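You operate a simulated robot arm through the tools that you are given. There is no shell and no other tool.

Carry out the task below with a simulated robot arm. There is one attempt and no reset: what you move stays moved.

Task
Mix the pink card's colour in the cream cup and stir it smooth.
Fine: leave the cup out on its slide, stirrer raised. Set down upright: what you pick out.

The check looks at the end state, three seconds after you hand in, the way a careful person would. Anything else that was tipped, shoved, dropped, spilled or broken makes it a failure.

Robot
A 7-joint arm with a two-finger parallel gripper, fixed in place. Base frame: the origin is on the floor under the middle of its stand, x ahead of it, y to its left, z up. Units: mm, degrees, N and s.
It reaches about 1247 mm from its shoulder. Its first joint turns from -132.0 to 132.0 degrees. Payload 3.91 kg.
Tool frame: the origin (TCP) lies between the finger pads and is the grasp point; the fingertips stand 30 mm ahead of it; z points along the fingers, y is the line along which they close. The gripper opens to 110 mm. The fingers are 20 mm wide and 10 mm thick; the gripper's body (48 by 112 mm) begins 55 mm behind the TCP.
Orientation is that of the tool frame in the base frame, as [roll, pitch, yaw] about the fixed x, y, z axes, in that order (R = Rz(yaw) Ry(pitch) Rx(roll)). With the fingers straight down and closing along the base's y, the tool's x points along the base's -x, its y along +y and its z along -z.

Tools
- The arm moves only by the tool arm_command. Its argument "increments" is a list of rows, each a list of 6 numbers: the shift along the base's x, y, z in mm, then the turn, a rotation vector about the base's x, y, z in degrees. In form: [[dx, dy, dz, rx, ry, rz], ...]. A call has 1 to 20 rows; each row shifts and turns the commanded pose from where the row before left it. "jaw" is the gripper command, from -1 (shut) to 1 (fully open), values between in proportion, set as the call begins (left out, the last holds). Rows are played at 5 a second. More than 50 mm and 8.6 degrees between two rows, or a gripper value outside its range, and nothing of the call is played. A pose out of reach is approached as far as the arm can. The call stops where the force on the tool passes 80 N (or 10 N more than at its start, if that is more) or the arm is blocked; 0.2 s more then pass. Each finger travels about 108 mm/s and halts on what it meets, pressing with about 42 N; the grip force reading is that of the motor and also rises with nothing between the fingers. The clock runs only during rows and for 0.2 s after the last one: add rows that do not move to give the fingers time. The reply holds the time, the measured pose of the TCP, the force on the tool along the base axes, the opening and the grip force, in the units named above and with some noise, with the torque about the TCP (base axes, N m) and any sound that the robot's microphone picked up.
- Cameras (640 x 400 px; columns grow to the right, rows downward): "scene" is fixed at [399.1, 649.1, 1527.3]; the picture's right is [-0.92, -0.40, 0.00], its down [-0.32, 0.73, -0.60] and it looks along [0.24, -0.55, -0.80] (base axes); focal length 214 px, centre (320, 200). "wrist" rides on the gripper at [72, 17, -103] in the tool frame; the picture's right is [-0.23, 0.97, 0.00], its down [-0.76, -0.18, -0.62] and it looks along [-0.61, -0.14, 0.78] (tool axes); focal length 222 px, centre (320, 200). There is no depth. A picture from a camera that has moved, and an enlarged one, comes with that camera's place and axes in the base frame and with its lens.
- snapshot(camera): a new picture of that camera. It takes no simulated time.
- close_up(camera, box): a new picture of the part [left, top, right, bottom] of that camera's present view, enlarged. It takes no simulated time.
- close_job(): hands the job in; it is judged then, once.

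Nothing tells you positions but the pictures and the camera data. Unless the task says otherwise, let go and move clear before handing in.

The tools are called after "Emit:" by a JSON object that holds its "api" and its "payload". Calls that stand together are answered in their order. arm_command: Moves the arm, as the interface text tells. Its arguments: {"type":"object","properties":{"increments":{"type":"array","items":{"type":"array","items":{"type":"number"}}},"jaw":{"type":"number"}},"required":["increments"]} The other tools are called the same way: snapshot (camera) takes a picture; close_up (camera, box) takes an enlarged picture of a part of a camera's view; close_job () hands the job in.

At the start:

```text
time: 0.0
tool_pos: [378.7, 384.7, 1319.9]
orientation: [180.0, 0.0, 180.0]
force: [-0.4, 0.1, -1.0]
ft_torque: [0.01, -0.03, 0.03]
grip_width: 110.0
gripper_force: 0.0
```

scene: 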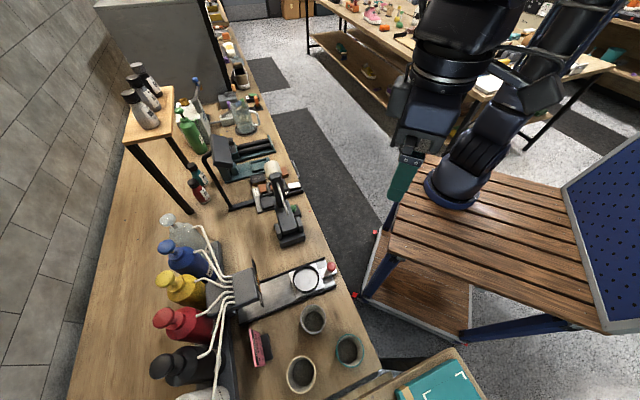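
wrist: 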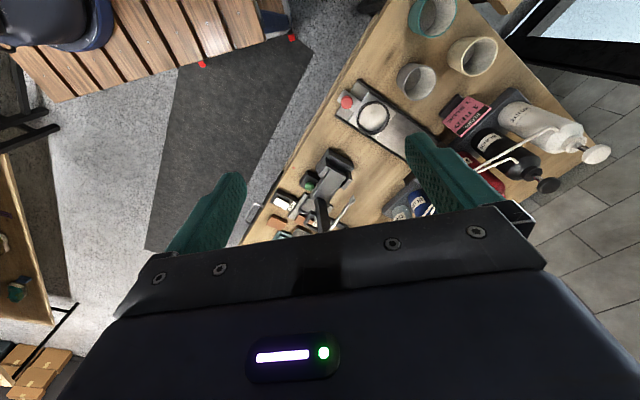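

I see a bench with a row of pump bottles (clear/grey, blue, yellow, red, black, white), tubes leading to a slide machine with a round plate, three cups, a pink card, and a stirrer-like tool. I'll look closer before moving anything.

Emit:
{"api": "close_up", "payload": {"camera": "scene", "box": [140, 200, 400, 400]}}

Emit:
{"api": "close_up", "payload": {"camera": "scene", "box": [120, 40, 340, 260]}}

Emit:
{"api": "close_up", "payload": {"camera": "wrist", "box": [260, 0, 620, 240]}}

```text
2.00 times, centred on (270, 300) of scene
camera zoom: at [399.1, 649.1, 1527.3], right [-0.92, -0.4, 0.0], down [-0.32, 0.73, -0.6], along [0.24, -0.55, -0.8], focal length 429 px, centre (420, 0)
```

zoom: 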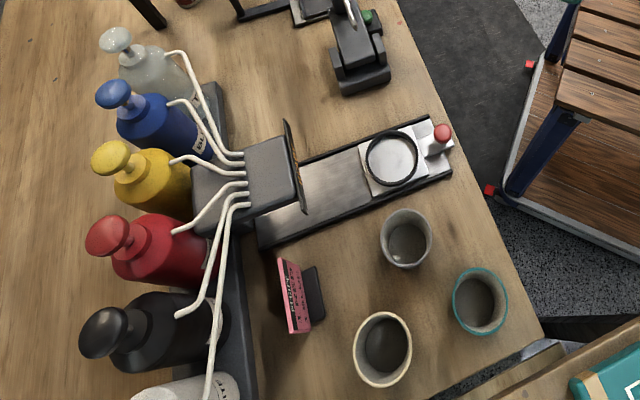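

```text
1.82 times, centred on (230, 150) of scene
camera zoom: at [399.1, 649.1, 1527.3], right [-0.92, -0.4, 0.0], down [-0.32, 0.73, -0.6], along [0.24, -0.55, -0.8], focal length 390 px, centre (484, 291)
```

zoom: 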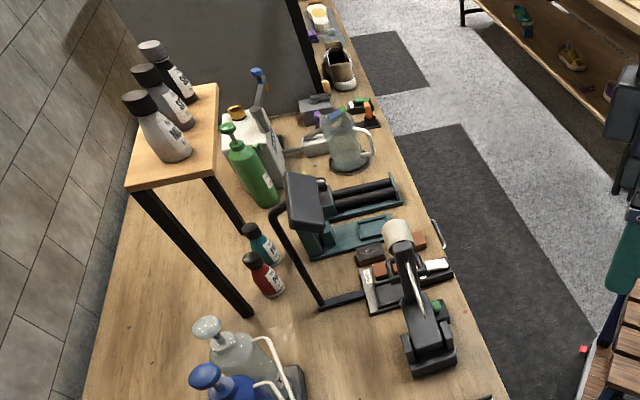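

```text
1.67 times, centred on (440, 120) of wrist
camera zoom: at [306.2, 399.6, 1422.7], right [0.23, 0.97, 0.0], down [0.76, -0.18, 0.62], along [0.61, -0.14, -0.78], focal length 370 px, centre (120, 333)
```

zoom: 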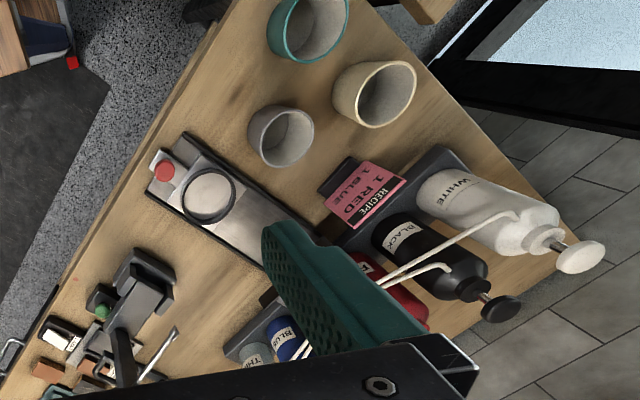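

The pink card bears a recipe. I'll enlarge it, along with the slide, the cups and the stirrer, to read the details.

Emit:
{"api": "close_up", "payload": {"camera": "wrist", "box": [435, 85, 525, 145]}}

Emit:
{"api": "close_up", "payload": {"camera": "scene", "box": [235, 320, 285, 375]}}

Emit:
{"api": "close_up", "payload": {"camera": "scene", "box": [220, 250, 350, 330]}}

Emit:
{"api": "close_up", "payload": {"camera": "scene", "box": [230, 150, 330, 250]}}

Emit:
{"api": "close_up", "payload": {"camera": "wrist", "box": [230, 130, 400, 240]}}

Emit:
{"api": "close_up", "payload": {"camera": "wrist", "box": [320, 60, 440, 160]}}

```text
6.67 times, centred on (480, 115) of wrist
camera zoom: at [306.2, 399.6, 1422.7], right [0.23, 0.97, 0.0], down [0.76, -0.18, 0.62], along [0.61, -0.14, -0.78], focal length 1481 px, centre (-747, 767)
```

zoom: 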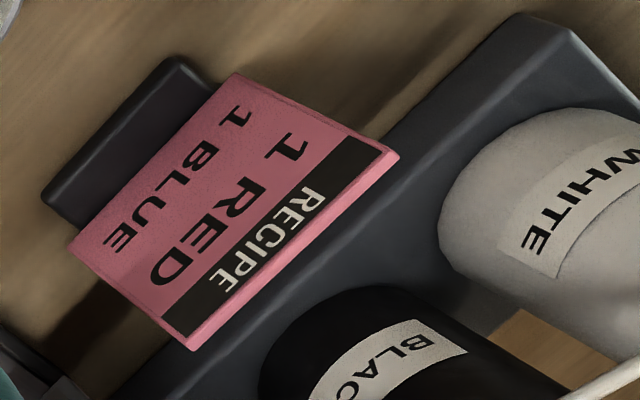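

```text
7.27 times, centred on (260, 348) of scene
camera zoom: at [399.1, 649.1, 1527.3], right [-0.92, -0.4, 0.0], down [-0.32, 0.73, -0.6], along [0.24, -0.55, -0.8], focal length 1560 px, centre (756, -873)
```

zoom: 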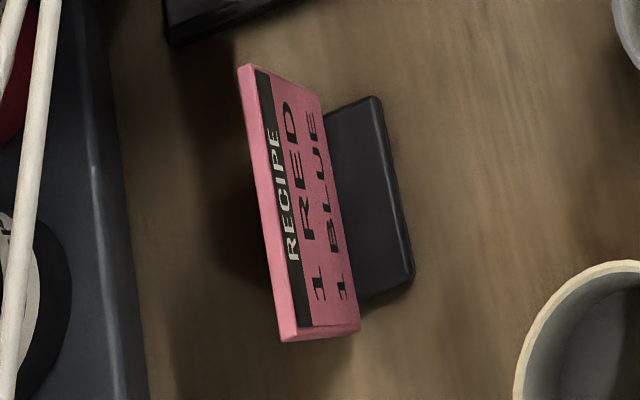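

```text
4.92 times, centred on (285, 290) of scene
camera zoom: at [399.1, 649.1, 1527.3], right [-0.92, -0.4, 0.0], down [-0.32, 0.73, -0.6], along [0.24, -0.55, -0.8], focal length 1056 px, centre (492, -243)
```

zoom: 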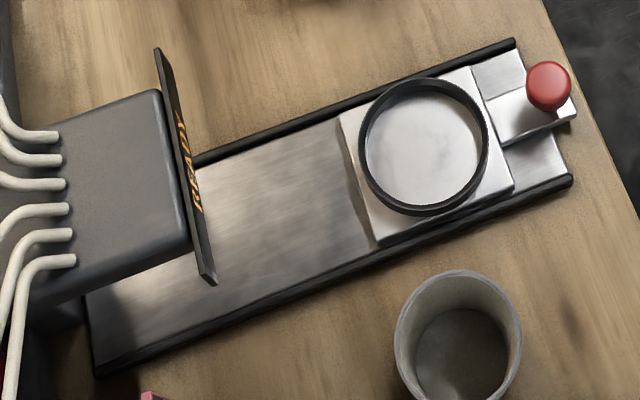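

```text
4.00 times, centred on (280, 200) of scene
camera zoom: at [399.1, 649.1, 1527.3], right [-0.92, -0.4, 0.0], down [-0.32, 0.73, -0.6], along [0.24, -0.55, -0.8], focal length 858 px, centre (480, 200)
```

zoom: 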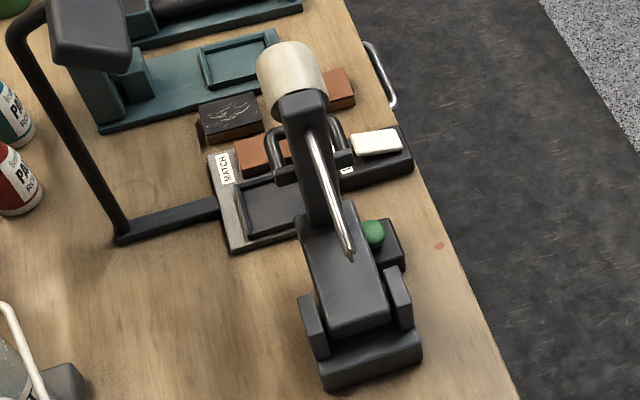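

```text
3.64 times, centred on (315, 185) of wrist
camera zoom: at [306.2, 399.6, 1422.7], right [0.23, 0.97, 0.0], down [0.76, -0.18, 0.62], along [0.61, -0.14, -0.78], focal length 808 px, centre (338, 254)
```

zoom: 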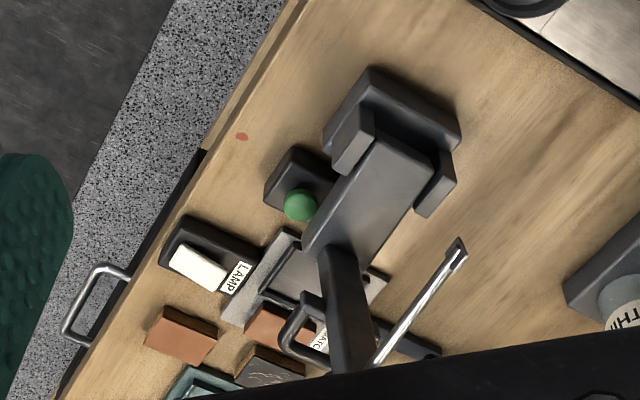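

```text
4.00 times, centred on (380, 110) of wrist
camera zoom: at [306.2, 399.6, 1422.7], right [0.23, 0.97, 0.0], down [0.76, -0.18, 0.62], along [0.61, -0.14, -0.78], focal length 888 px, centre (80, 560)
```

zoom: 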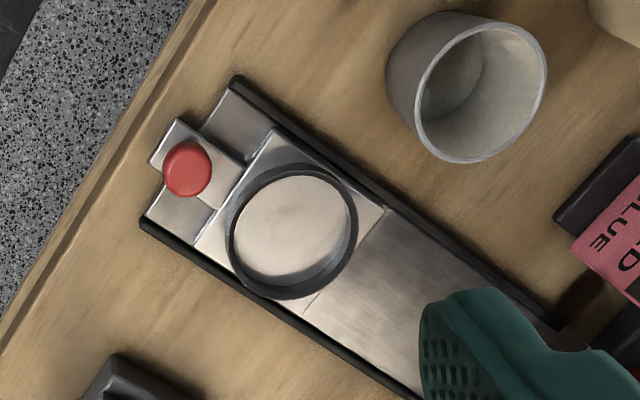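

The recipe reads 1 RED, 1 BLUE. I place the table top near z≈850, the slide's ring near (516,486,870), the red slide knob near (458,428,894), the cream cup's rim near (429,687,900), and the stirrer base near (622,378). I'll swing the wrist camera to face the station for a closer look.

Emit:
{"api": "arm_command", "payload": {"increments": [[5, 5, -20, 0, 0, 7.5], [5, 5, -20, 0, 0, 7.5], [5, 5, -20, 0, 0, 7.5], [5, 5, -20, 0, 0, 7.5], [5, 5, -20, 0, 0, 7.5], [5, 5, -20, 0, 0, 7.5], [0, 0, 0, 0, 0, 0]], "jaw": 1}}

Emit:
{"api": "snapshot", "payload": {"camera": "wrist"}}

Emit:
{"api": "close_up", "payload": {"camera": "scene", "box": [140, 200, 400, 400]}}

```text
time: 1.6
tool_pos: [409.5, 415.1, 1199.4]
orientation: [180.0, 0.0, -134.9]
force: [0.2, 1.1, -0.7]
ft_torque: [0.01, 0.01, -0.02]
grip_width: 110.1
gripper_force: 0.1
```

```text
taken
camera wrist: at [345.4, 373.4, 1302.5], right [-0.53, 0.85, 0.0], down [0.66, 0.41, 0.62], along [0.53, 0.33, -0.78], focal length 222 px, centre (320, 200)
```

wrist: 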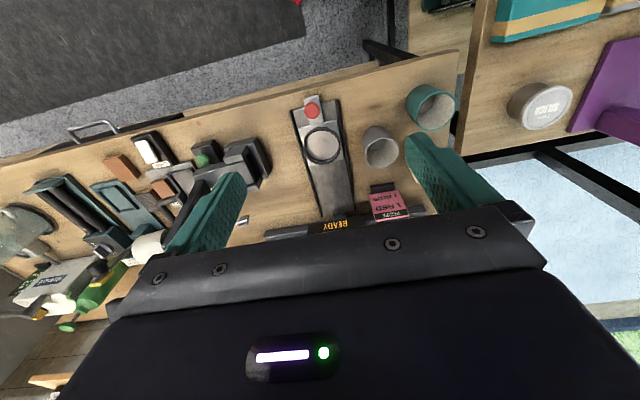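

```text
2.00 times, centred on (270, 300) of scene
camera zoom: at [399.1, 649.1, 1527.3], right [-0.92, -0.4, 0.0], down [-0.32, 0.73, -0.6], along [0.24, -0.55, -0.8], focal length 429 px, centre (420, 0)
```

zoom: 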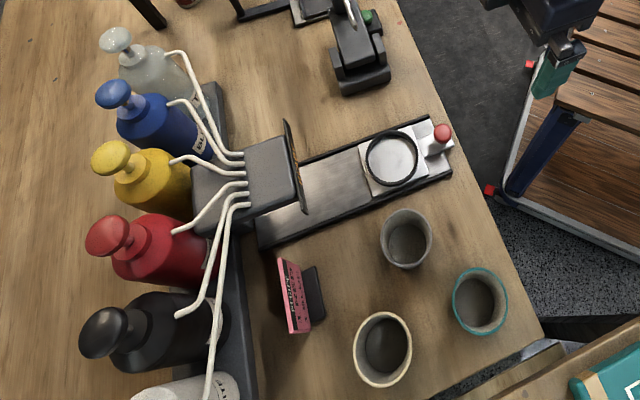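

Now I have a view across the bench from the robot side. I'll enlarge the stirrer, the slide and the cups.

Emit:
{"api": "close_up", "payload": {"camera": "wrist", "box": [60, 110, 290, 260]}}

Emit:
{"api": "close_up", "payload": {"camera": "wrist", "box": [270, 70, 470, 240]}}

```text
2.67 times, centred on (175, 185) of wrist
camera zoom: at [345.4, 373.4, 1302.5], right [-0.53, 0.85, 0.0], down [0.66, 0.41, 0.62], along [0.53, 0.33, -0.78], focal length 592 px, centre (707, 240)
```

zoom: 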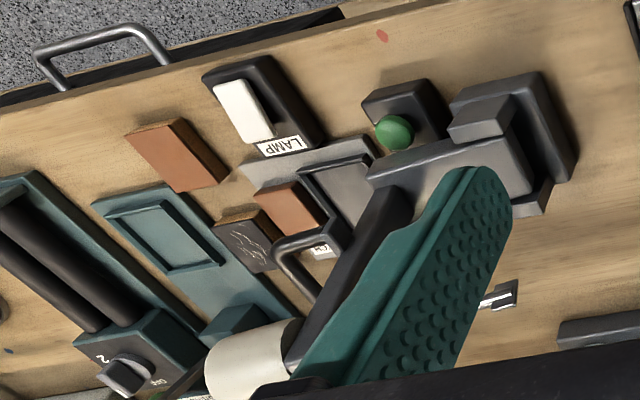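

```text
2.35 times, centred on (370, 155) of wrist
camera zoom: at [345.4, 373.4, 1302.5], right [-0.53, 0.85, 0.0], down [0.66, 0.41, 0.62], along [0.53, 0.33, -0.78], focal length 523 px, centre (202, 306)
```

zoom: 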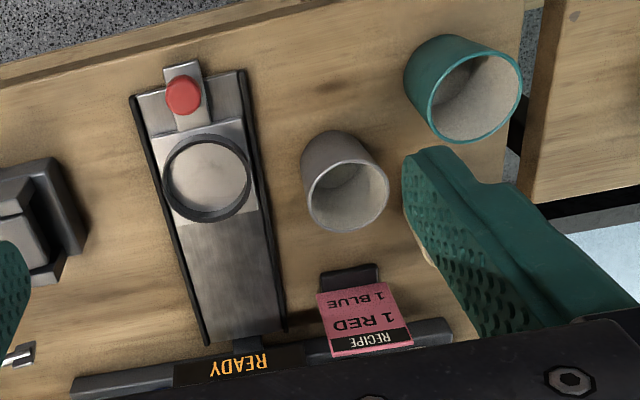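

I need a better look at the stirrer's pivot, head and rod. I'll move the camera over it while staying well above its head, which I put near (712,291,1075).

Emit:
{"api": "arm_command", "payload": {"increments": [[32, -17, -2, 0, 0, 0], [32, -17, -2, 0, 0, 0], [32, -17, -2, 0, 0, 0], [32, -17, -2, 0, 0, 0], [32, -17, -2, 0, 0, 0], [0, 0, 0, 0, 0, 0]]}}

Emit:
{"api": "snapshot", "payload": {"camera": "wrist"}}

Emit:
{"api": "snapshot", "payload": {"camera": "scene"}}

```text
time: 3.0
tool_pos: [570.3, 328.2, 1188.5]
orientation: [179.9, 0.0, -135.0]
force: [-0.2, 1.2, 0.1]
ft_torque: [0.0, 0.03, -0.02]
grip_width: 109.8
gripper_force: 0.1
```

```text
taken
camera wrist: at [505.9, 288.0, 1292.0], right [-0.53, 0.85, 0.0], down [0.66, 0.41, 0.62], along [0.53, 0.33, -0.78], focal length 222 px, centre (320, 200)
```

wrist: 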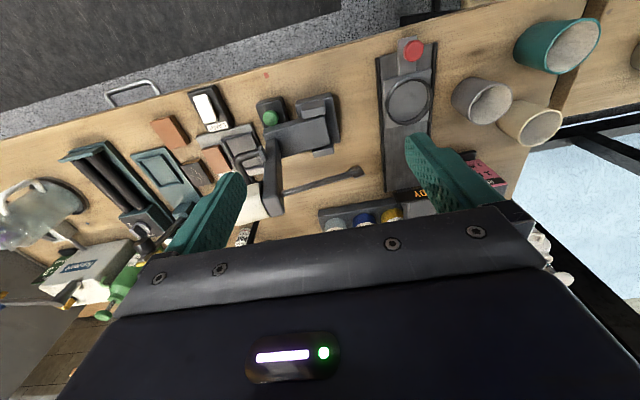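

```text
taken
```

scene: 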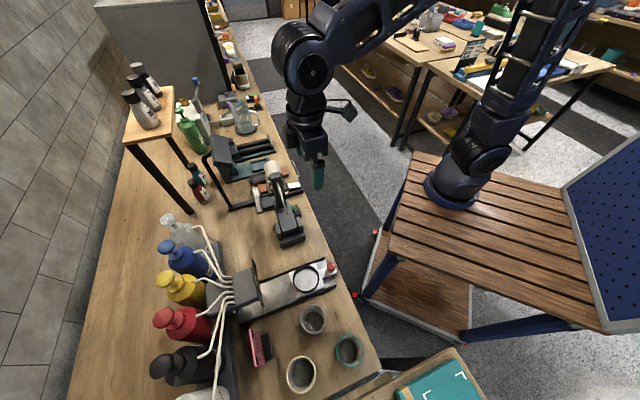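

Emit:
{"api": "close_up", "payload": {"camera": "wrist", "box": [220, 80, 400, 230]}}

Emit:
{"api": "close_up", "payload": {"camera": "scene", "box": [245, 150, 325, 250]}}

Emit:
{"api": "close_up", "payload": {"camera": "wrist", "box": [360, 20, 600, 200]}}

```text
2.67 times, centred on (310, 155) of wrist
camera zoom: at [505.9, 288.0, 1292.0], right [-0.53, 0.85, 0.0], down [0.66, 0.41, 0.62], along [0.53, 0.33, -0.78], focal length 592 px, centre (347, 320)
```

zoom: 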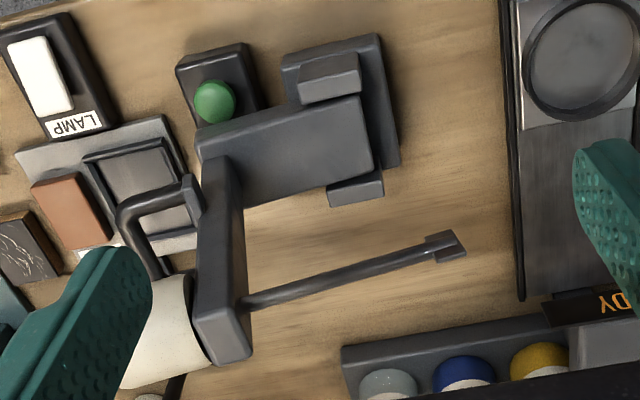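

```text
4.00 times, centred on (285, 200) of scene
camera zoom: at [399.1, 649.1, 1527.3], right [-0.92, -0.4, 0.0], down [-0.32, 0.73, -0.6], along [0.24, -0.55, -0.8], focal length 858 px, centre (460, 200)
```

zoom: 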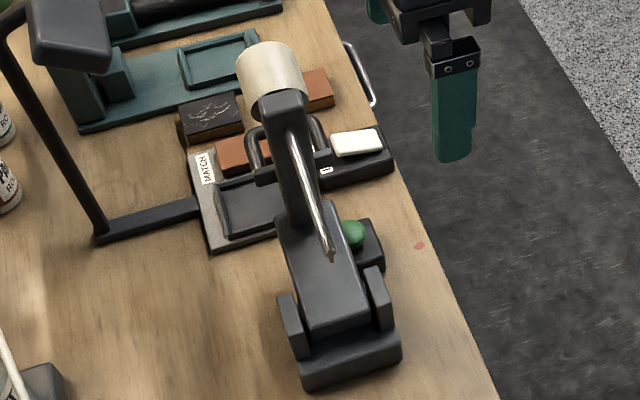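

```text
2.22 times, centred on (480, 110) of wrist
camera zoom: at [505.9, 288.0, 1292.0], right [-0.53, 0.85, 0.0], down [0.66, 0.41, 0.62], along [0.53, 0.33, -0.78], focal length 494 px, centre (-36, 400)
```

zoom: 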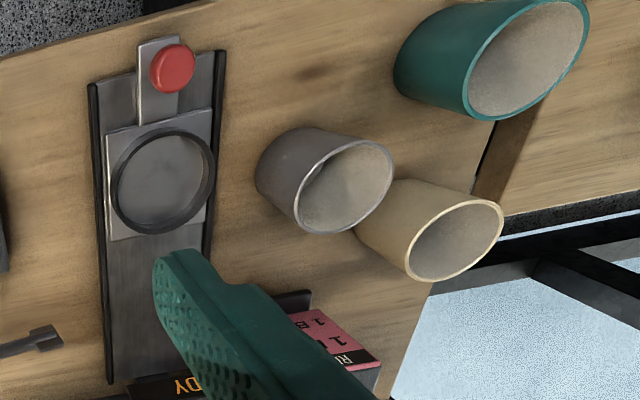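

The stirrer hinges at its base, about 165–180 mm from the slide's ring along the bench, and swings down over the ring when the slide is out. It has a loop handle behind its head and a green button beside it. The cream cup stands near (427,686), so I'll go above it to measure it properly.

Emit:
{"api": "arm_command", "payload": {"increments": [[-14.3, 35.8, -8, 0, 0, 0], [-14.3, 35.8, -8, 0, 0, 0], [-14.3, 35.8, -8, 0, 0, 0], [-14.3, 35.8, -8, 0, 0, 0], [-14.3, 35.8, -8, 0, 0, 0], [-14.3, 35.8, -8, 0, 0, 0], [-14.3, 35.8, -8, 0, 0, 0], [-14.3, 35.8, -8, 0, 0, 0], [-14.3, 35.8, -8, 0, 0, 0], [-14.3, 35.8, -8, 0, 0, 0], [0, 0, 0, 0, 0, 0]]}}

Emit:
{"api": "snapshot", "payload": {"camera": "wrist"}}

Emit:
{"api": "snapshot", "payload": {"camera": "scene"}}

```text
time: 5.4
tool_pos: [425.4, 688.1, 1108.2]
orientation: [-180.0, 0.0, -135.0]
force: [0.6, -0.6, 0.3]
ft_torque: [-0.01, -0.01, 0.0]
grip_width: 110.1
gripper_force: 0.1
```

```text
taken
camera wrist: at [362.8, 647.3, 1212.3], right [-0.53, 0.85, 0.0], down [0.66, 0.41, 0.62], along [0.53, 0.33, -0.78], focal length 222 px, centre (320, 200)
```

wrist: 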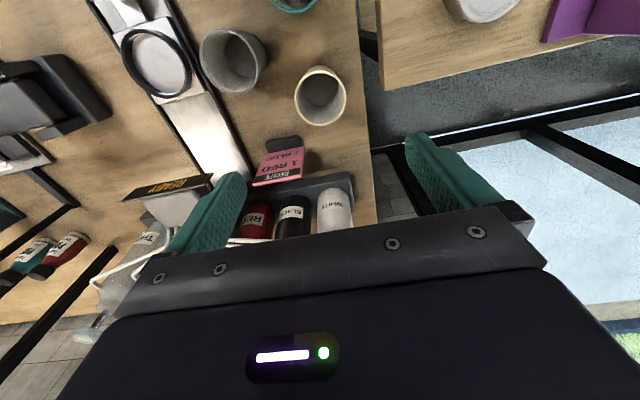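

```text
taken
```

scene: 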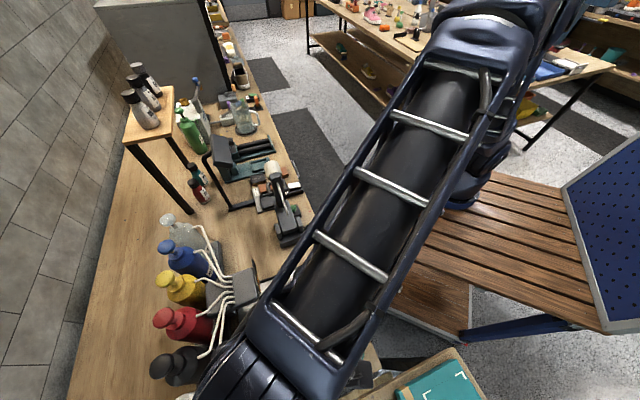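

Emit:
{"api": "close_up", "payload": {"camera": "wrist", "box": [230, 40, 390, 140]}}

Emit:
{"api": "close_up", "payload": {"camera": "wrist", "box": [100, 0, 380, 220]}}

```text
4.00 times, centred on (310, 90) of wrist
camera zoom: at [362.8, 647.3, 1212.3], right [-0.53, 0.85, 0.0], down [0.66, 0.41, 0.62], along [0.53, 0.33, -0.78], focal length 888 px, centre (360, 640)
```

zoom: 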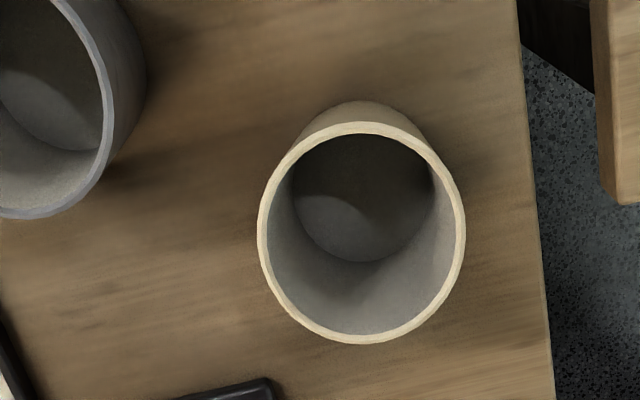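

```text
1.82 times, centred on (240, 110) of wrist
camera zoom: at [362.8, 647.3, 1212.3], right [-0.53, 0.85, 0.0], down [0.66, 0.41, 0.62], along [0.53, 0.33, -0.78], focal length 404 px, centre (466, 364)
```

zoom: 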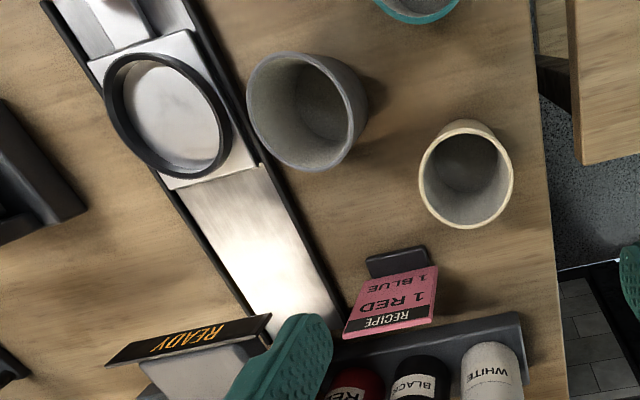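

The cup is empty. Its rim is about 65 mm across, centred almost exactly under the gripper, with its top near z≈910–918. I'll descend to grasp it from the outside.

Emit:
{"api": "arm_command", "payload": {"increments": [[-0.5, -1.5, -40, 0, 0, 0], [0, 0, -40, 0, 0, 0], [0, 0, -30, 0, 0, 0], [0, 0, -20, 0, 0, 0], [0, 0, 0, 0, 0, 0]]}}

Emit:
{"api": "snapshot", "payload": {"camera": "wrist"}}

```text
time: 6.6
tool_pos: [427.9, 686.9, 978.5]
orientation: [-180.0, 0.0, -135.1]
force: [0.1, -0.3, -0.6]
ft_torque: [0.0, -0.02, 0.0]
grip_width: 109.9
gripper_force: 0.1
```

```text
taken
camera wrist: at [362.3, 645.7, 1082.2], right [-0.53, 0.85, 0.0], down [0.66, 0.41, 0.62], along [0.53, 0.33, -0.78], focal length 222 px, centre (320, 200)
```

wrist: 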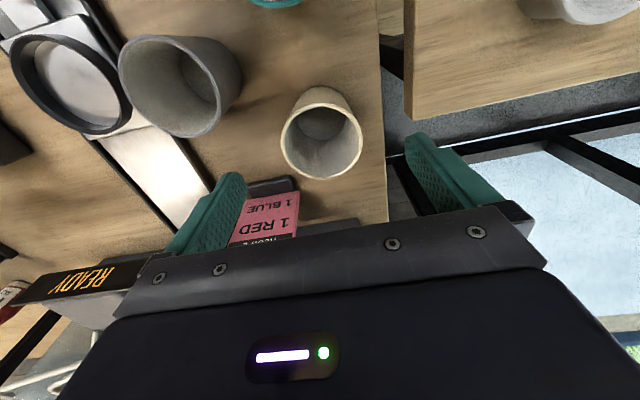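

Emit:
{"api": "close_up", "payload": {"camera": "wrist", "box": [260, 70, 380, 190]}}

```text
3.33 times, centred on (320, 130) of wrist
camera zoom: at [362.3, 645.7, 1082.2], right [-0.53, 0.85, 0.0], down [0.66, 0.41, 0.62], along [0.53, 0.33, -0.78], focal length 740 px, centre (320, 433)
```

zoom: 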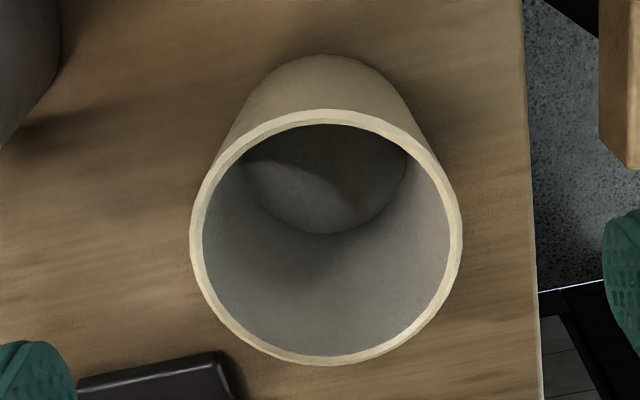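

Two views agree: the rim is at about (427,688,907), 68 mm across. I'll go down so the TCP sits about 5 mm under the rim and close.

Emit:
{"api": "arm_command", "payload": {"increments": [[1, 1, -30, 0, 0, 0], [0, 0, -30, 0, 0, 0], [0, 0, -18, 0, 0, 0], [0, 0, 0, 0, 0, 0]]}}

Emit:
{"api": "snapshot", "payload": {"camera": "wrist"}}

```text
time: 7.6
tool_pos: [427.8, 687.8, 902.8]
orientation: [-180.0, -0.1, -135.0]
force: [0.8, 0.6, 0.6]
ft_torque: [-0.04, 0.0, -0.02]
grip_width: 110.2
gripper_force: 0.0
```

```text
taken
camera wrist: at [364.1, 645.8, 1005.1], right [-0.53, 0.85, 0.0], down [0.66, 0.41, 0.62], along [0.53, 0.33, -0.78], focal length 222 px, centre (320, 200)
```

wrist: 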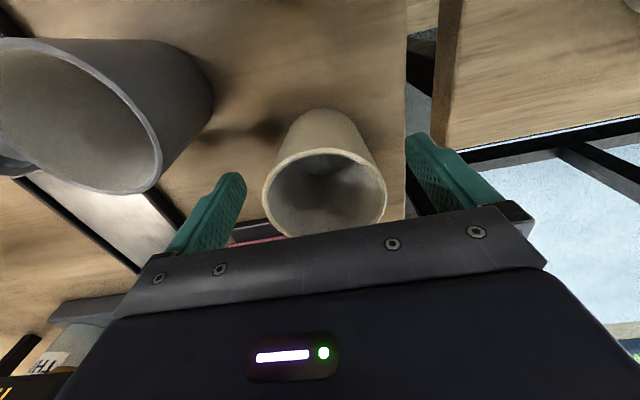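

The cup sits well between the fingers. Closing the gripper on it.

Emit:
{"api": "arm_command", "payload": {"increments": [[0, 0, 0, 0, 0, 0], [0, 0, 0, 0, 0, 0], [0, 0, 0, 0, 0, 0], [0, 0, 0, 0, 0, 0], [0, 0, 0, 0, 0, 0]], "jaw": -1}}

Emit:
{"api": "snapshot", "payload": {"camera": "wrist"}}

```text
time: 8.8
tool_pos: [428.2, 687.2, 902.0]
orientation: [179.9, -0.1, -135.0]
force: [0.3, 0.0, 0.3]
ft_torque: [0.01, 0.02, 0.02]
grip_width: 64.3
gripper_force: 41.9
```

```text
taken
camera wrist: at [364.0, 645.8, 1005.2], right [-0.53, 0.85, 0.0], down [0.66, 0.41, 0.62], along [0.53, 0.33, -0.78], focal length 222 px, centre (320, 200)
```

wrist: 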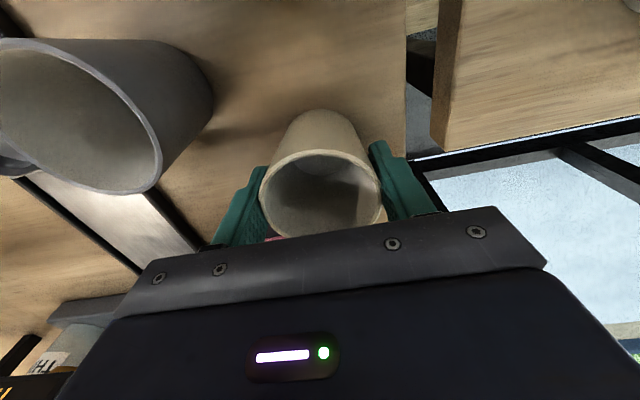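

Gripped at 64 mm. I'll lift the cup straight up, check it stays upright, and then measure the ring more exactly.

Emit:
{"api": "arm_command", "payload": {"increments": [[0, 0, 15, 0, 0, 0], [0, 0, 30, 0, 0, 0], [0, 0, 40, 0, 0, 0], [0, 0, 40, 0, 0, 0], [0, 0, 25, 0, 0, 0], [0, 0, 0, 0, 0, 0]]}}

Emit:
{"api": "snapshot", "payload": {"camera": "wrist"}}

```text
time: 10.2
tool_pos: [426.7, 687.1, 1051.8]
orientation: [180.0, 0.0, -135.0]
force: [-0.7, 0.0, -0.6]
ft_torque: [0.01, 0.0, 0.01]
grip_width: 64.1
gripper_force: 41.9
```

```text
taken
camera wrist: at [362.7, 645.6, 1155.0], right [-0.53, 0.85, 0.0], down [0.66, 0.41, 0.62], along [0.53, 0.33, -0.78], focal length 222 px, centre (320, 200)
```

wrist: 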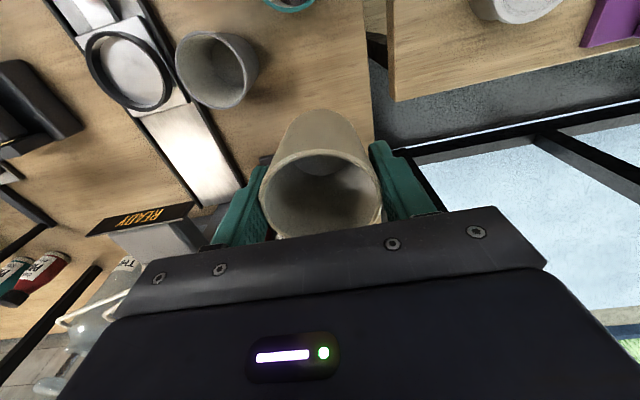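

The cup is held upright. Now I'll carry it over to the slide's ring at about (516,486), staying high.

Emit:
{"api": "arm_command", "payload": {"increments": [[15, -33.5, 0, 0, 0, 0], [15, -33.5, 0, 0, 0, 0], [15, -33.5, 0, 0, 0, 0], [15, -33.5, 0, 0, 0, 0], [15, -33.5, 0, 0, 0, 0], [15, -33.5, 0, 0, 0, 0], [0, 0, 0, 0, 0, 0]]}}

Emit:
{"api": "snapshot", "payload": {"camera": "wrist"}}

Emit:
{"api": "close_up", "payload": {"camera": "wrist", "box": [220, 40, 420, 190]}}

Emit:
{"api": "snapshot", "payload": {"camera": "scene"}}

```text
time: 11.8
tool_pos: [516.2, 487.1, 1051.9]
orientation: [179.9, 0.0, -135.0]
force: [0.3, 0.5, 0.0]
ft_torque: [0.0, -0.01, -0.01]
grip_width: 63.9
gripper_force: 42.2
```

```text
taken
camera wrist: at [453.2, 444.9, 1154.8], right [-0.53, 0.85, 0.0], down [0.66, 0.41, 0.62], along [0.53, 0.33, -0.78], focal length 222 px, centre (320, 200)
```

wrist: 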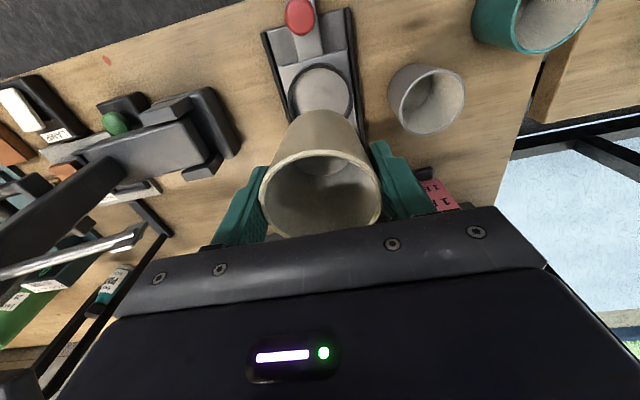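

```text
2.67 times, centred on (320, 115) of wrist
camera zoom: at [453.2, 444.9, 1154.8], right [-0.53, 0.85, 0.0], down [0.66, 0.41, 0.62], along [0.53, 0.33, -0.78], focal length 592 px, centre (320, 427)
```

zoom: 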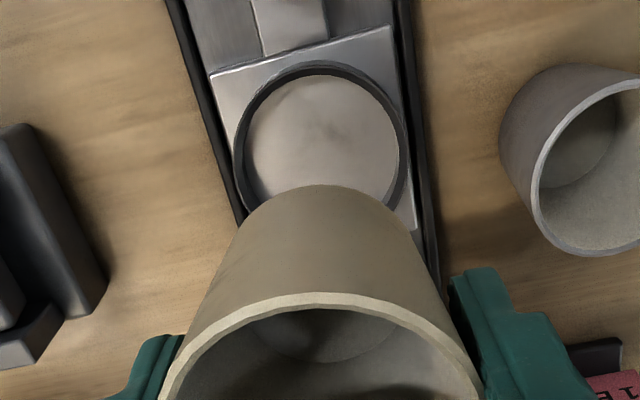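

```text
taken
```

scene: 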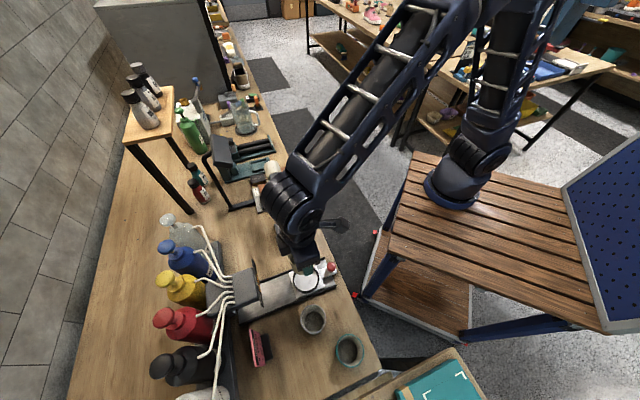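

The ring's inside radius is about 34 mm and the cup's base about 28 mm, so there's a few millimetres of slack. I'll lower most of the way and recheck alignment.

Emit:
{"api": "arm_command", "payload": {"increments": [[0, -1, -40, 0, 0, 0], [0, 0, -40, 0, 0, 0], [0, 0, -15, 0, 0, 0], [0, 0, 0, 0, 0, 0]]}}

Emit:
{"api": "close_up", "payload": {"camera": "wrist", "box": [220, 40, 420, 190]}}

Emit:
{"api": "close_up", "payload": {"camera": "scene", "box": [265, 235, 355, 315]}}

```text
time: 12.8
tool_pos: [516.3, 485.8, 957.1]
orientation: [180.0, 0.0, -135.0]
force: [0.1, -0.2, -0.3]
ft_torque: [0.0, 0.03, 0.0]
grip_width: 64.4
gripper_force: 42.0
```

```text
2.67 times, centred on (320, 115) of wrist
camera zoom: at [453.0, 443.8, 1059.1], right [-0.53, 0.85, 0.0], down [0.66, 0.41, 0.62], along [0.53, 0.33, -0.78], focal length 592 px, centre (320, 427)
```

zoom: 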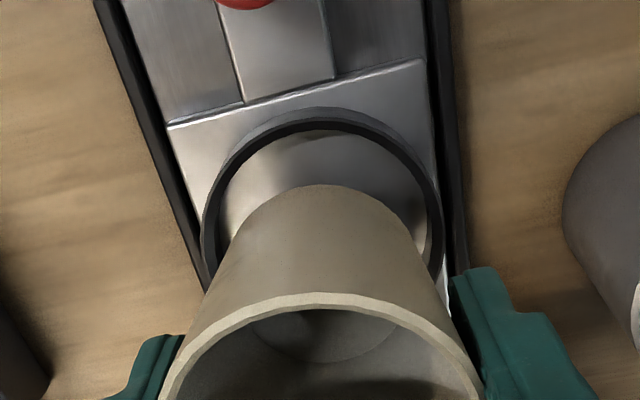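

```text
5.00 times, centred on (310, 275) of scene
camera zoom: at [399.1, 649.1, 1527.3], right [-0.92, -0.4, 0.0], down [-0.32, 0.73, -0.6], along [0.24, -0.55, -0.8], focal length 1072 px, centre (370, -175)
```

zoom: 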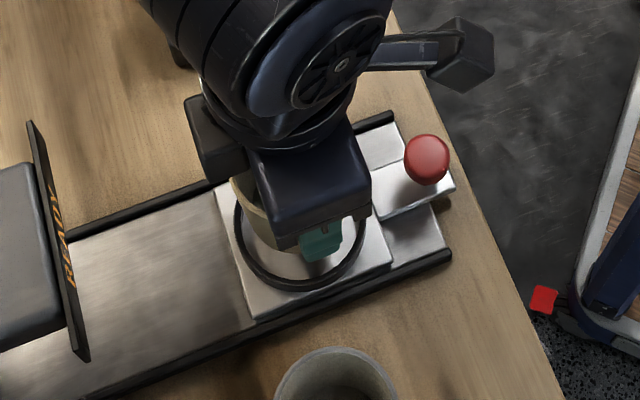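

Alignment is good to within about 2 mm. I'll nudge slightly and lower close to the plate, watching the force.

Emit:
{"api": "arm_command", "payload": {"increments": [[-1.5, -0.5, -15, 0, 0, 0], [0, 0, -15, 0, 0, 0], [0, 0, -5, 0, 0, 0], [0, 0, 0, 0, 0, 0]]}}

Emit:
{"api": "close_up", "payload": {"camera": "wrist", "box": [220, 40, 420, 190]}}

```text
time: 13.8
tool_pos: [515.1, 483.4, 921.5]
orientation: [-179.9, 0.0, -135.0]
force: [-0.8, 1.6, -0.9]
ft_torque: [0.02, 0.01, -0.02]
grip_width: 64.0
gripper_force: 42.0
```

```text
2.67 times, centred on (320, 115) of wrist
camera zoom: at [451.5, 443.4, 1024.6], right [-0.53, 0.85, 0.0], down [0.66, 0.41, 0.62], along [0.53, 0.33, -0.78], focal length 592 px, centre (320, 427)
```

zoom: 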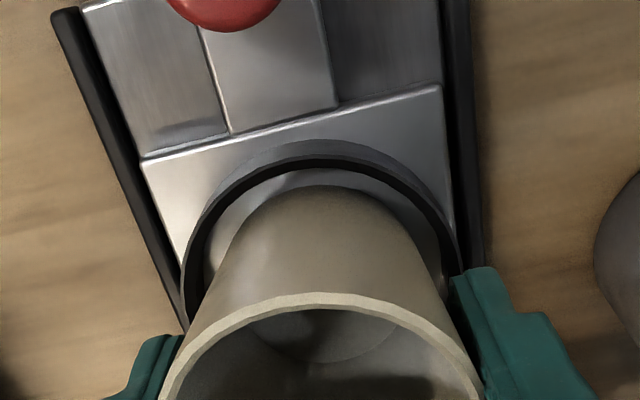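

Emit:
{"api": "arm_command", "payload": {"increments": [[0, 0, -2, 0, 0, 0], [0, 0, -2, 0, 0, 0], [0, 0, -2, 0, 0, 0], [0, 0, 0, 0, 0, 0]]}}

Emit:
{"api": "close_up", "payload": {"camera": "wrist", "box": [220, 40, 420, 190]}}

```text
time: 14.8
tool_pos: [515.2, 484.8, 917.4]
orientation: [-180.0, 0.2, -134.9]
force: [0.4, -0.6, 41.0]
ft_torque: [0.12, -0.12, 0.01]
grip_width: 64.3
gripper_force: 42.3
```

```text
2.67 times, centred on (320, 115) of wrist
camera zoom: at [451.0, 443.6, 1020.3], right [-0.53, 0.85, 0.0], down [0.66, 0.41, 0.63], along [0.53, 0.33, -0.78], focal length 592 px, centre (320, 427)
```

zoom: 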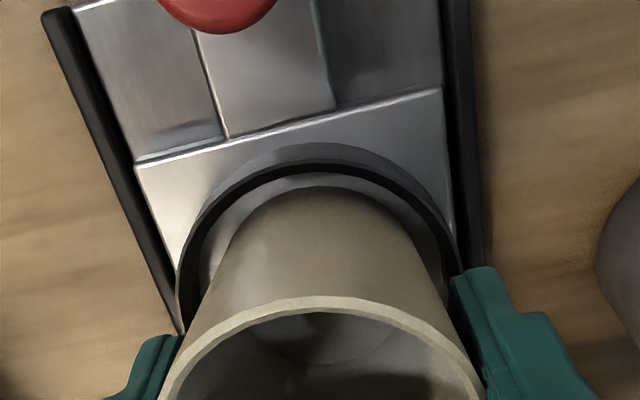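

The cup has touched down (41 N push, TCP at 917). I'll ease off and open the fingers just enough to release it.

Emit:
{"api": "arm_command", "payload": {"increments": [[0, 0, 1.5, 0, 0, 0], [0, 0, 0, 0, 0, 0]]}}

Emit:
{"api": "arm_command", "payload": {"increments": [[0, 0, 0, 0, 0, 0], [0, 0, 0, 0, 0, 0], [0, 0, 0, 0, 0, 0]], "jaw": 0.5}}

Emit:
{"api": "snapshot", "payload": {"camera": "wrist"}}

```text
time: 15.4
tool_pos: [515.4, 484.3, 917.4]
orientation: [-180.0, -0.1, -134.9]
force: [5.4, 5.2, 25.3]
ft_torque: [0.4, -0.29, -0.01]
grip_width: 63.9
gripper_force: 41.5
```

```text
time: 16.2
tool_pos: [515.7, 483.8, 917.4]
orientation: [-180.0, 0.0, -134.9]
force: [0.1, 0.5, -1.2]
ft_torque: [-0.03, 0.0, -0.01]
grip_width: 82.3
gripper_force: 0.0
```

```text
taken
camera wrist: at [451.0, 443.5, 1020.0], right [-0.53, 0.85, 0.0], down [0.66, 0.41, 0.62], along [0.53, 0.33, -0.78], focal length 222 px, centre (320, 200)
```

wrist: 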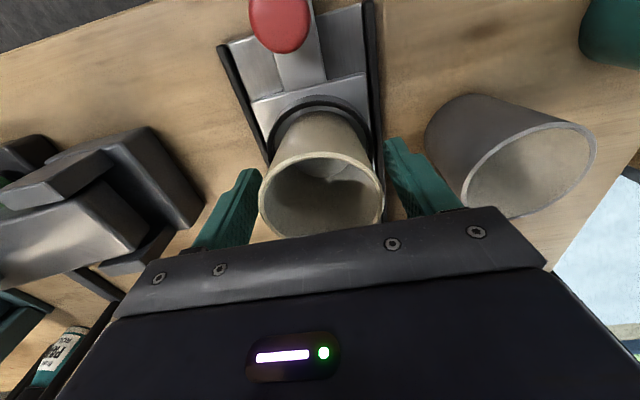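

Released cleanly. I'll rise straight up and check how the cup is seated in the ring.

Emit:
{"api": "arm_command", "payload": {"increments": [[0, 0, 20, 0, 0, 0], [0, 0, 40, 0, 0, 0], [0, 0, 40, 0, 0, 0], [0, 0, 40, 0, 0, 0], [0, 0, 0, 0, 0, 0]]}}

Emit:
{"api": "snapshot", "payload": {"camera": "wrist"}}

Emit:
{"api": "close_up", "payload": {"camera": "wrist", "box": [230, 0, 430, 150]}}

```text
time: 17.4
tool_pos: [516.6, 484.7, 1056.3]
orientation: [-180.0, 0.0, -135.0]
force: [-0.5, 0.3, 0.0]
ft_torque: [0.0, -0.01, -0.02]
grip_width: 82.3
gripper_force: 0.1
```

```text
taken
camera wrist: at [451.1, 443.7, 1159.8], right [-0.53, 0.85, 0.0], down [0.66, 0.41, 0.62], along [0.53, 0.33, -0.78], focal length 222 px, centre (320, 200)
```

wrist: 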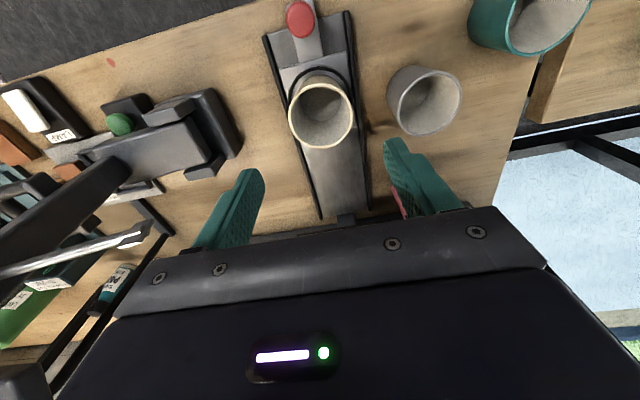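

```text
2.67 times, centred on (330, 75) of wrist
camera zoom: at [451.1, 443.7, 1159.8], right [-0.53, 0.85, 0.0], down [0.66, 0.41, 0.62], along [0.53, 0.33, -0.78], focal length 592 px, centre (293, 533)
```

zoom: 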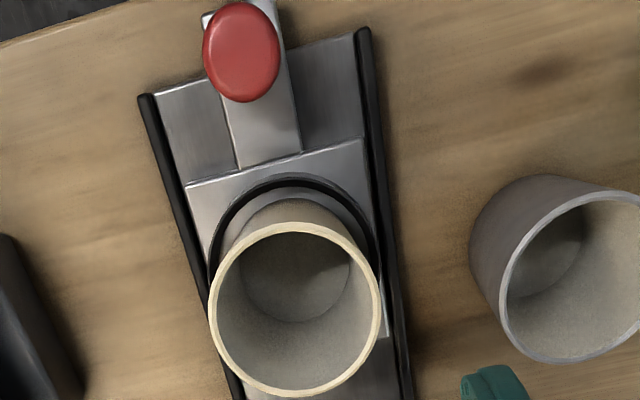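

The cup sits properly in the ring. Next I'll grip the slide's red knob, near (458,427,894) and about 27 mm across, and push the slide in under the nozzles.

Emit:
{"api": "arm_command", "payload": {"increments": [[-19, -19, 0, 0, 0, 0], [-19, -19, -10, 0, 0, 0], [-19, -19, -20, 0, 0, 0], [0, 0, -30, 0, 0, 0], [0, 0, -30, 0, 0, 0], [0, 0, 0, 0, 0, 0]]}}

Emit:
{"api": "snapshot", "payload": {"camera": "wrist"}}

```text
time: 18.8
tool_pos: [459.3, 427.4, 966.4]
orientation: [180.0, -0.2, -134.9]
force: [0.4, 0.0, -0.7]
ft_torque: [0.03, 0.02, 0.0]
grip_width: 82.7
gripper_force: 0.1
```

```text
taken
camera wrist: at [394.7, 386.3, 1069.8], right [-0.53, 0.85, 0.0], down [0.66, 0.41, 0.62], along [0.53, 0.33, -0.78], focal length 222 px, centre (320, 200)
```

wrist: 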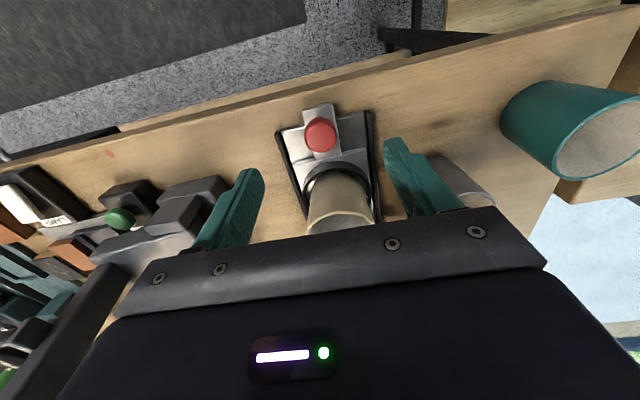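

Emit:
{"api": "arm_command", "payload": {"increments": [[0, 0, -30, 0, 0, 0], [0, 0, -20, 0, 0, 0], [0, 0, -11, 0, 0, 0], [0, 0, 0, 0, 0, 0]]}}

Emit:
{"api": "close_up", "payload": {"camera": "wrist", "box": [220, 80, 420, 230]}}

```text
time: 19.8
tool_pos: [458.1, 427.1, 906.1]
orientation: [179.9, 0.1, -134.9]
force: [0.2, 0.1, -0.5]
ft_torque: [0.02, -0.02, 0.03]
grip_width: 82.4
gripper_force: 0.0
```

```text
2.67 times, centred on (320, 155) of wrist
camera zoom: at [394.3, 386.4, 1008.8], right [-0.53, 0.85, 0.0], down [0.66, 0.41, 0.62], along [0.53, 0.33, -0.78], focal length 592 px, centre (320, 320)
```

zoom: 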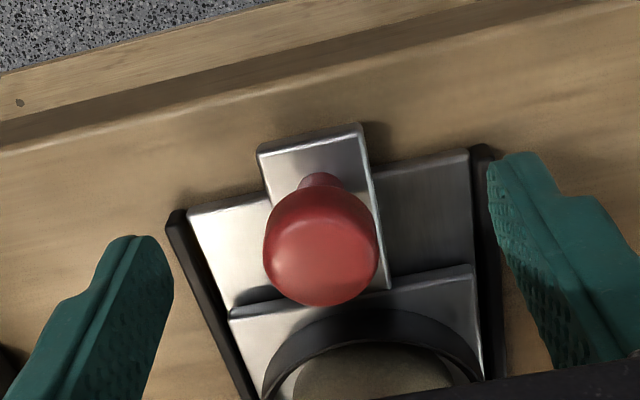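

Emit:
{"api": "arm_command", "payload": {"increments": [[-1, -1, -4, 0, 0, 0], [0, 0, 0, 0, 0, 0], [0, 0, 0, 0, 0, 0], [0, 0, 0, 0, 0, 0], [0, 0, 0, 0, 0, 0]], "jaw": -1}}

Emit:
{"api": "close_up", "payload": {"camera": "wrist", "box": [220, 80, 420, 230]}}

```text
time: 21.0
tool_pos: [456.0, 426.4, 901.4]
orientation: [-179.9, 0.0, -134.9]
force: [1.5, -2.4, 0.7]
ft_torque: [-0.09, -0.07, -0.03]
grip_width: 27.6
gripper_force: 44.9
```

```text
2.67 times, centred on (320, 155) of wrist
camera zoom: at [393.4, 385.1, 1005.0], right [-0.53, 0.85, 0.0], down [0.66, 0.41, 0.62], along [0.53, 0.33, -0.78], focal length 592 px, centre (320, 320)
```

zoom: 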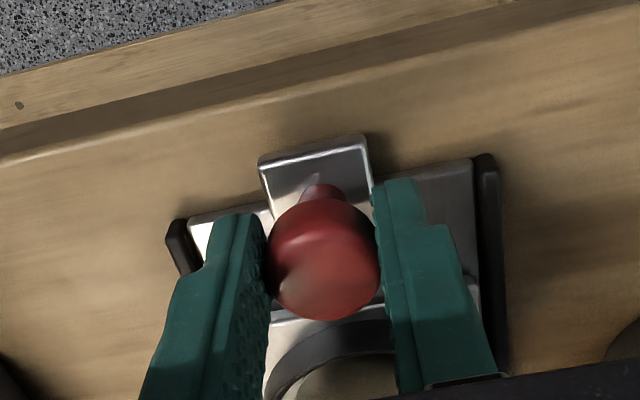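

Knob gripped. Now I'll push the slide gently inward along (0.707, 0.707), checking forces as I go.

Emit:
{"api": "arm_command", "payload": {"increments": [[2, 2, 0, 0, 0, 0], [4, 4, 0, 0, 0, 0], [5, 5, 0, 0, 0, 0], [6, 6, 0, 0, 0, 0], [6, 6, 0, 0, 0, 0], [6, 6, 0, 0, 0, 0], [4, 4, 0, 0, 0, 0], [2, 2, 0, 0, 0, 0], [0, 0, 0, 0, 0, 0]]}}

Emit:
{"api": "snapshot", "payload": {"camera": "wrist"}}

Emit:
{"api": "snapshot", "payload": {"camera": "scene"}}

```text
time: 23.0
tool_pos: [491.0, 459.4, 903.7]
orientation: [-179.9, -0.2, -135.0]
force: [-1.4, -0.2, -17.0]
ft_torque: [-0.18, 0.18, -0.06]
grip_width: 27.3
gripper_force: 44.9
```

```text
taken
camera wrist: at [428.7, 420.5, 1005.1], right [-0.53, 0.85, 0.0], down [0.66, 0.41, 0.62], along [0.53, 0.33, -0.78], focal length 222 px, centre (320, 200)
```

wrist: 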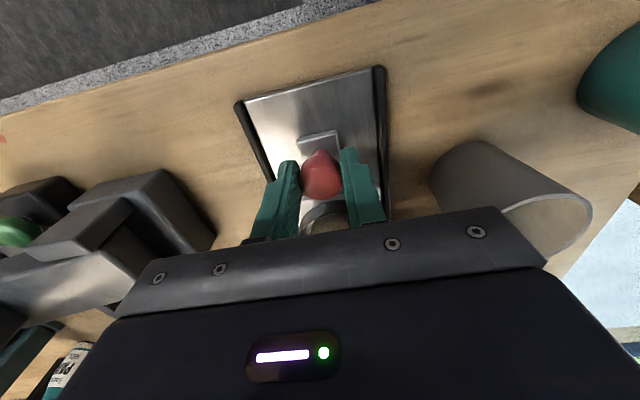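

```text
taken
```

scene: 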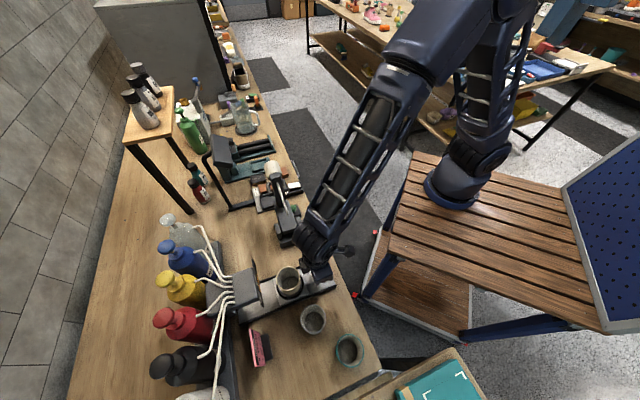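

The slide moves freely with the cup riding on it. I'll continue inward.

Emit:
{"api": "arm_command", "payload": {"increments": [[2, 2, -1, 0, 0, 0], [4, 4, 0, 0, 0, 0], [5, 5, 0, 0, 0, 0], [6, 6, 0, 0, 0, 0], [6, 6, 0, 0, 0, 0], [6, 6, 0, 0, 0, 0], [4, 4, 0, 0, 0, 0], [2, 2, 0, 0, 0, 0], [0, 0, 0, 0, 0, 0]]}}

Emit:
{"api": "snapshot", "payload": {"camera": "wrist"}}

Emit:
{"api": "close_up", "payload": {"camera": "scene", "box": [180, 220, 360, 340]}}

```text
time: 25.0
tool_pos: [527.3, 495.6, 902.0]
orientation: [180.0, 0.1, -135.0]
force: [4.5, -3.0, 17.1]
ft_torque: [0.04, -0.22, -0.03]
grip_width: 27.1
gripper_force: 44.9
```

```text
taken
camera wrist: at [463.5, 455.3, 1004.9], right [-0.53, 0.85, 0.0], down [0.66, 0.41, 0.62], along [0.53, 0.33, -0.78], focal length 222 px, centre (320, 200)
```

wrist: 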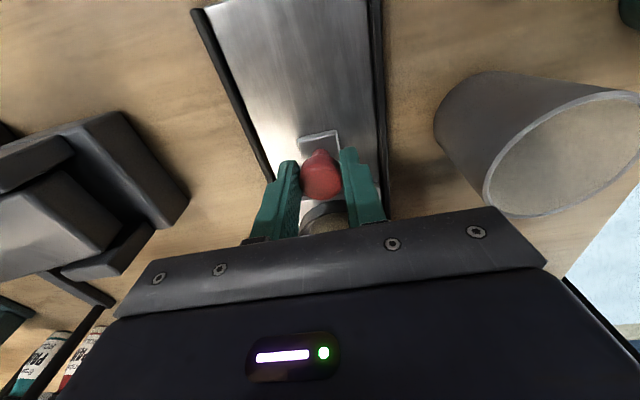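

```text
3.33 times, centred on (270, 280) of scene
camera zoom: at [399.1, 649.1, 1527.3], right [-0.92, -0.4, 0.0], down [-0.32, 0.73, -0.6], along [0.24, -0.55, -0.8], focal length 715 px, centre (487, -67)
```

zoom: 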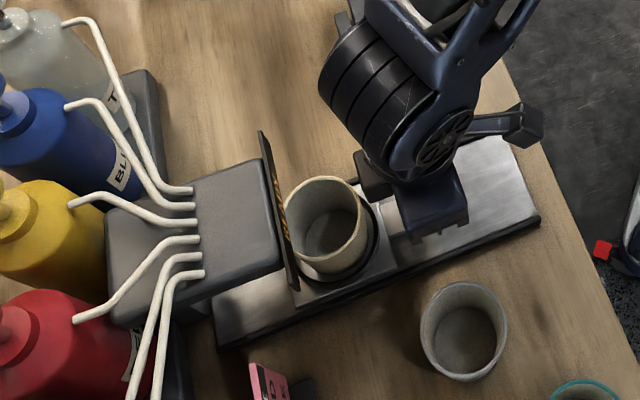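

Emit:
{"api": "arm_command", "payload": {"increments": [[2, 2, 0, 0, 0, 0], [4, 4, 0, 0, 0, 0], [5, 5, 0, 0, 0, 0], [5, 5, 0, 0, 0, 0], [4, 4, 0, 0, 0, 0], [2, 2, 0, 0, 0, 0], [0, 0, 0, 0, 0, 0]]}}

Emit:
{"api": "close_up", "payload": {"camera": "scene", "box": [180, 220, 360, 340]}}

```text
time: 26.6
tool_pos: [550.0, 517.7, 902.2]
orientation: [179.9, 0.1, -135.0]
force: [3.6, -2.2, 27.1]
ft_torque: [-0.03, -0.07, -0.04]
grip_width: 27.6
gripper_force: 45.4
```

```text
3.33 times, centred on (270, 280) of scene
camera zoom: at [399.1, 649.1, 1527.3], right [-0.92, -0.4, 0.0], down [-0.32, 0.73, -0.6], along [0.24, -0.55, -0.8], focal length 715 px, centre (487, -67)
```

zoom: 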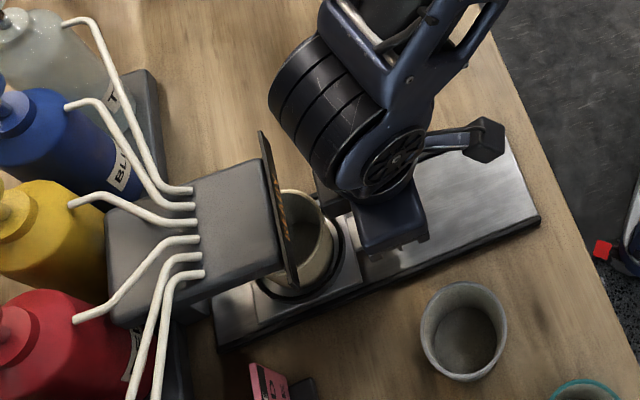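

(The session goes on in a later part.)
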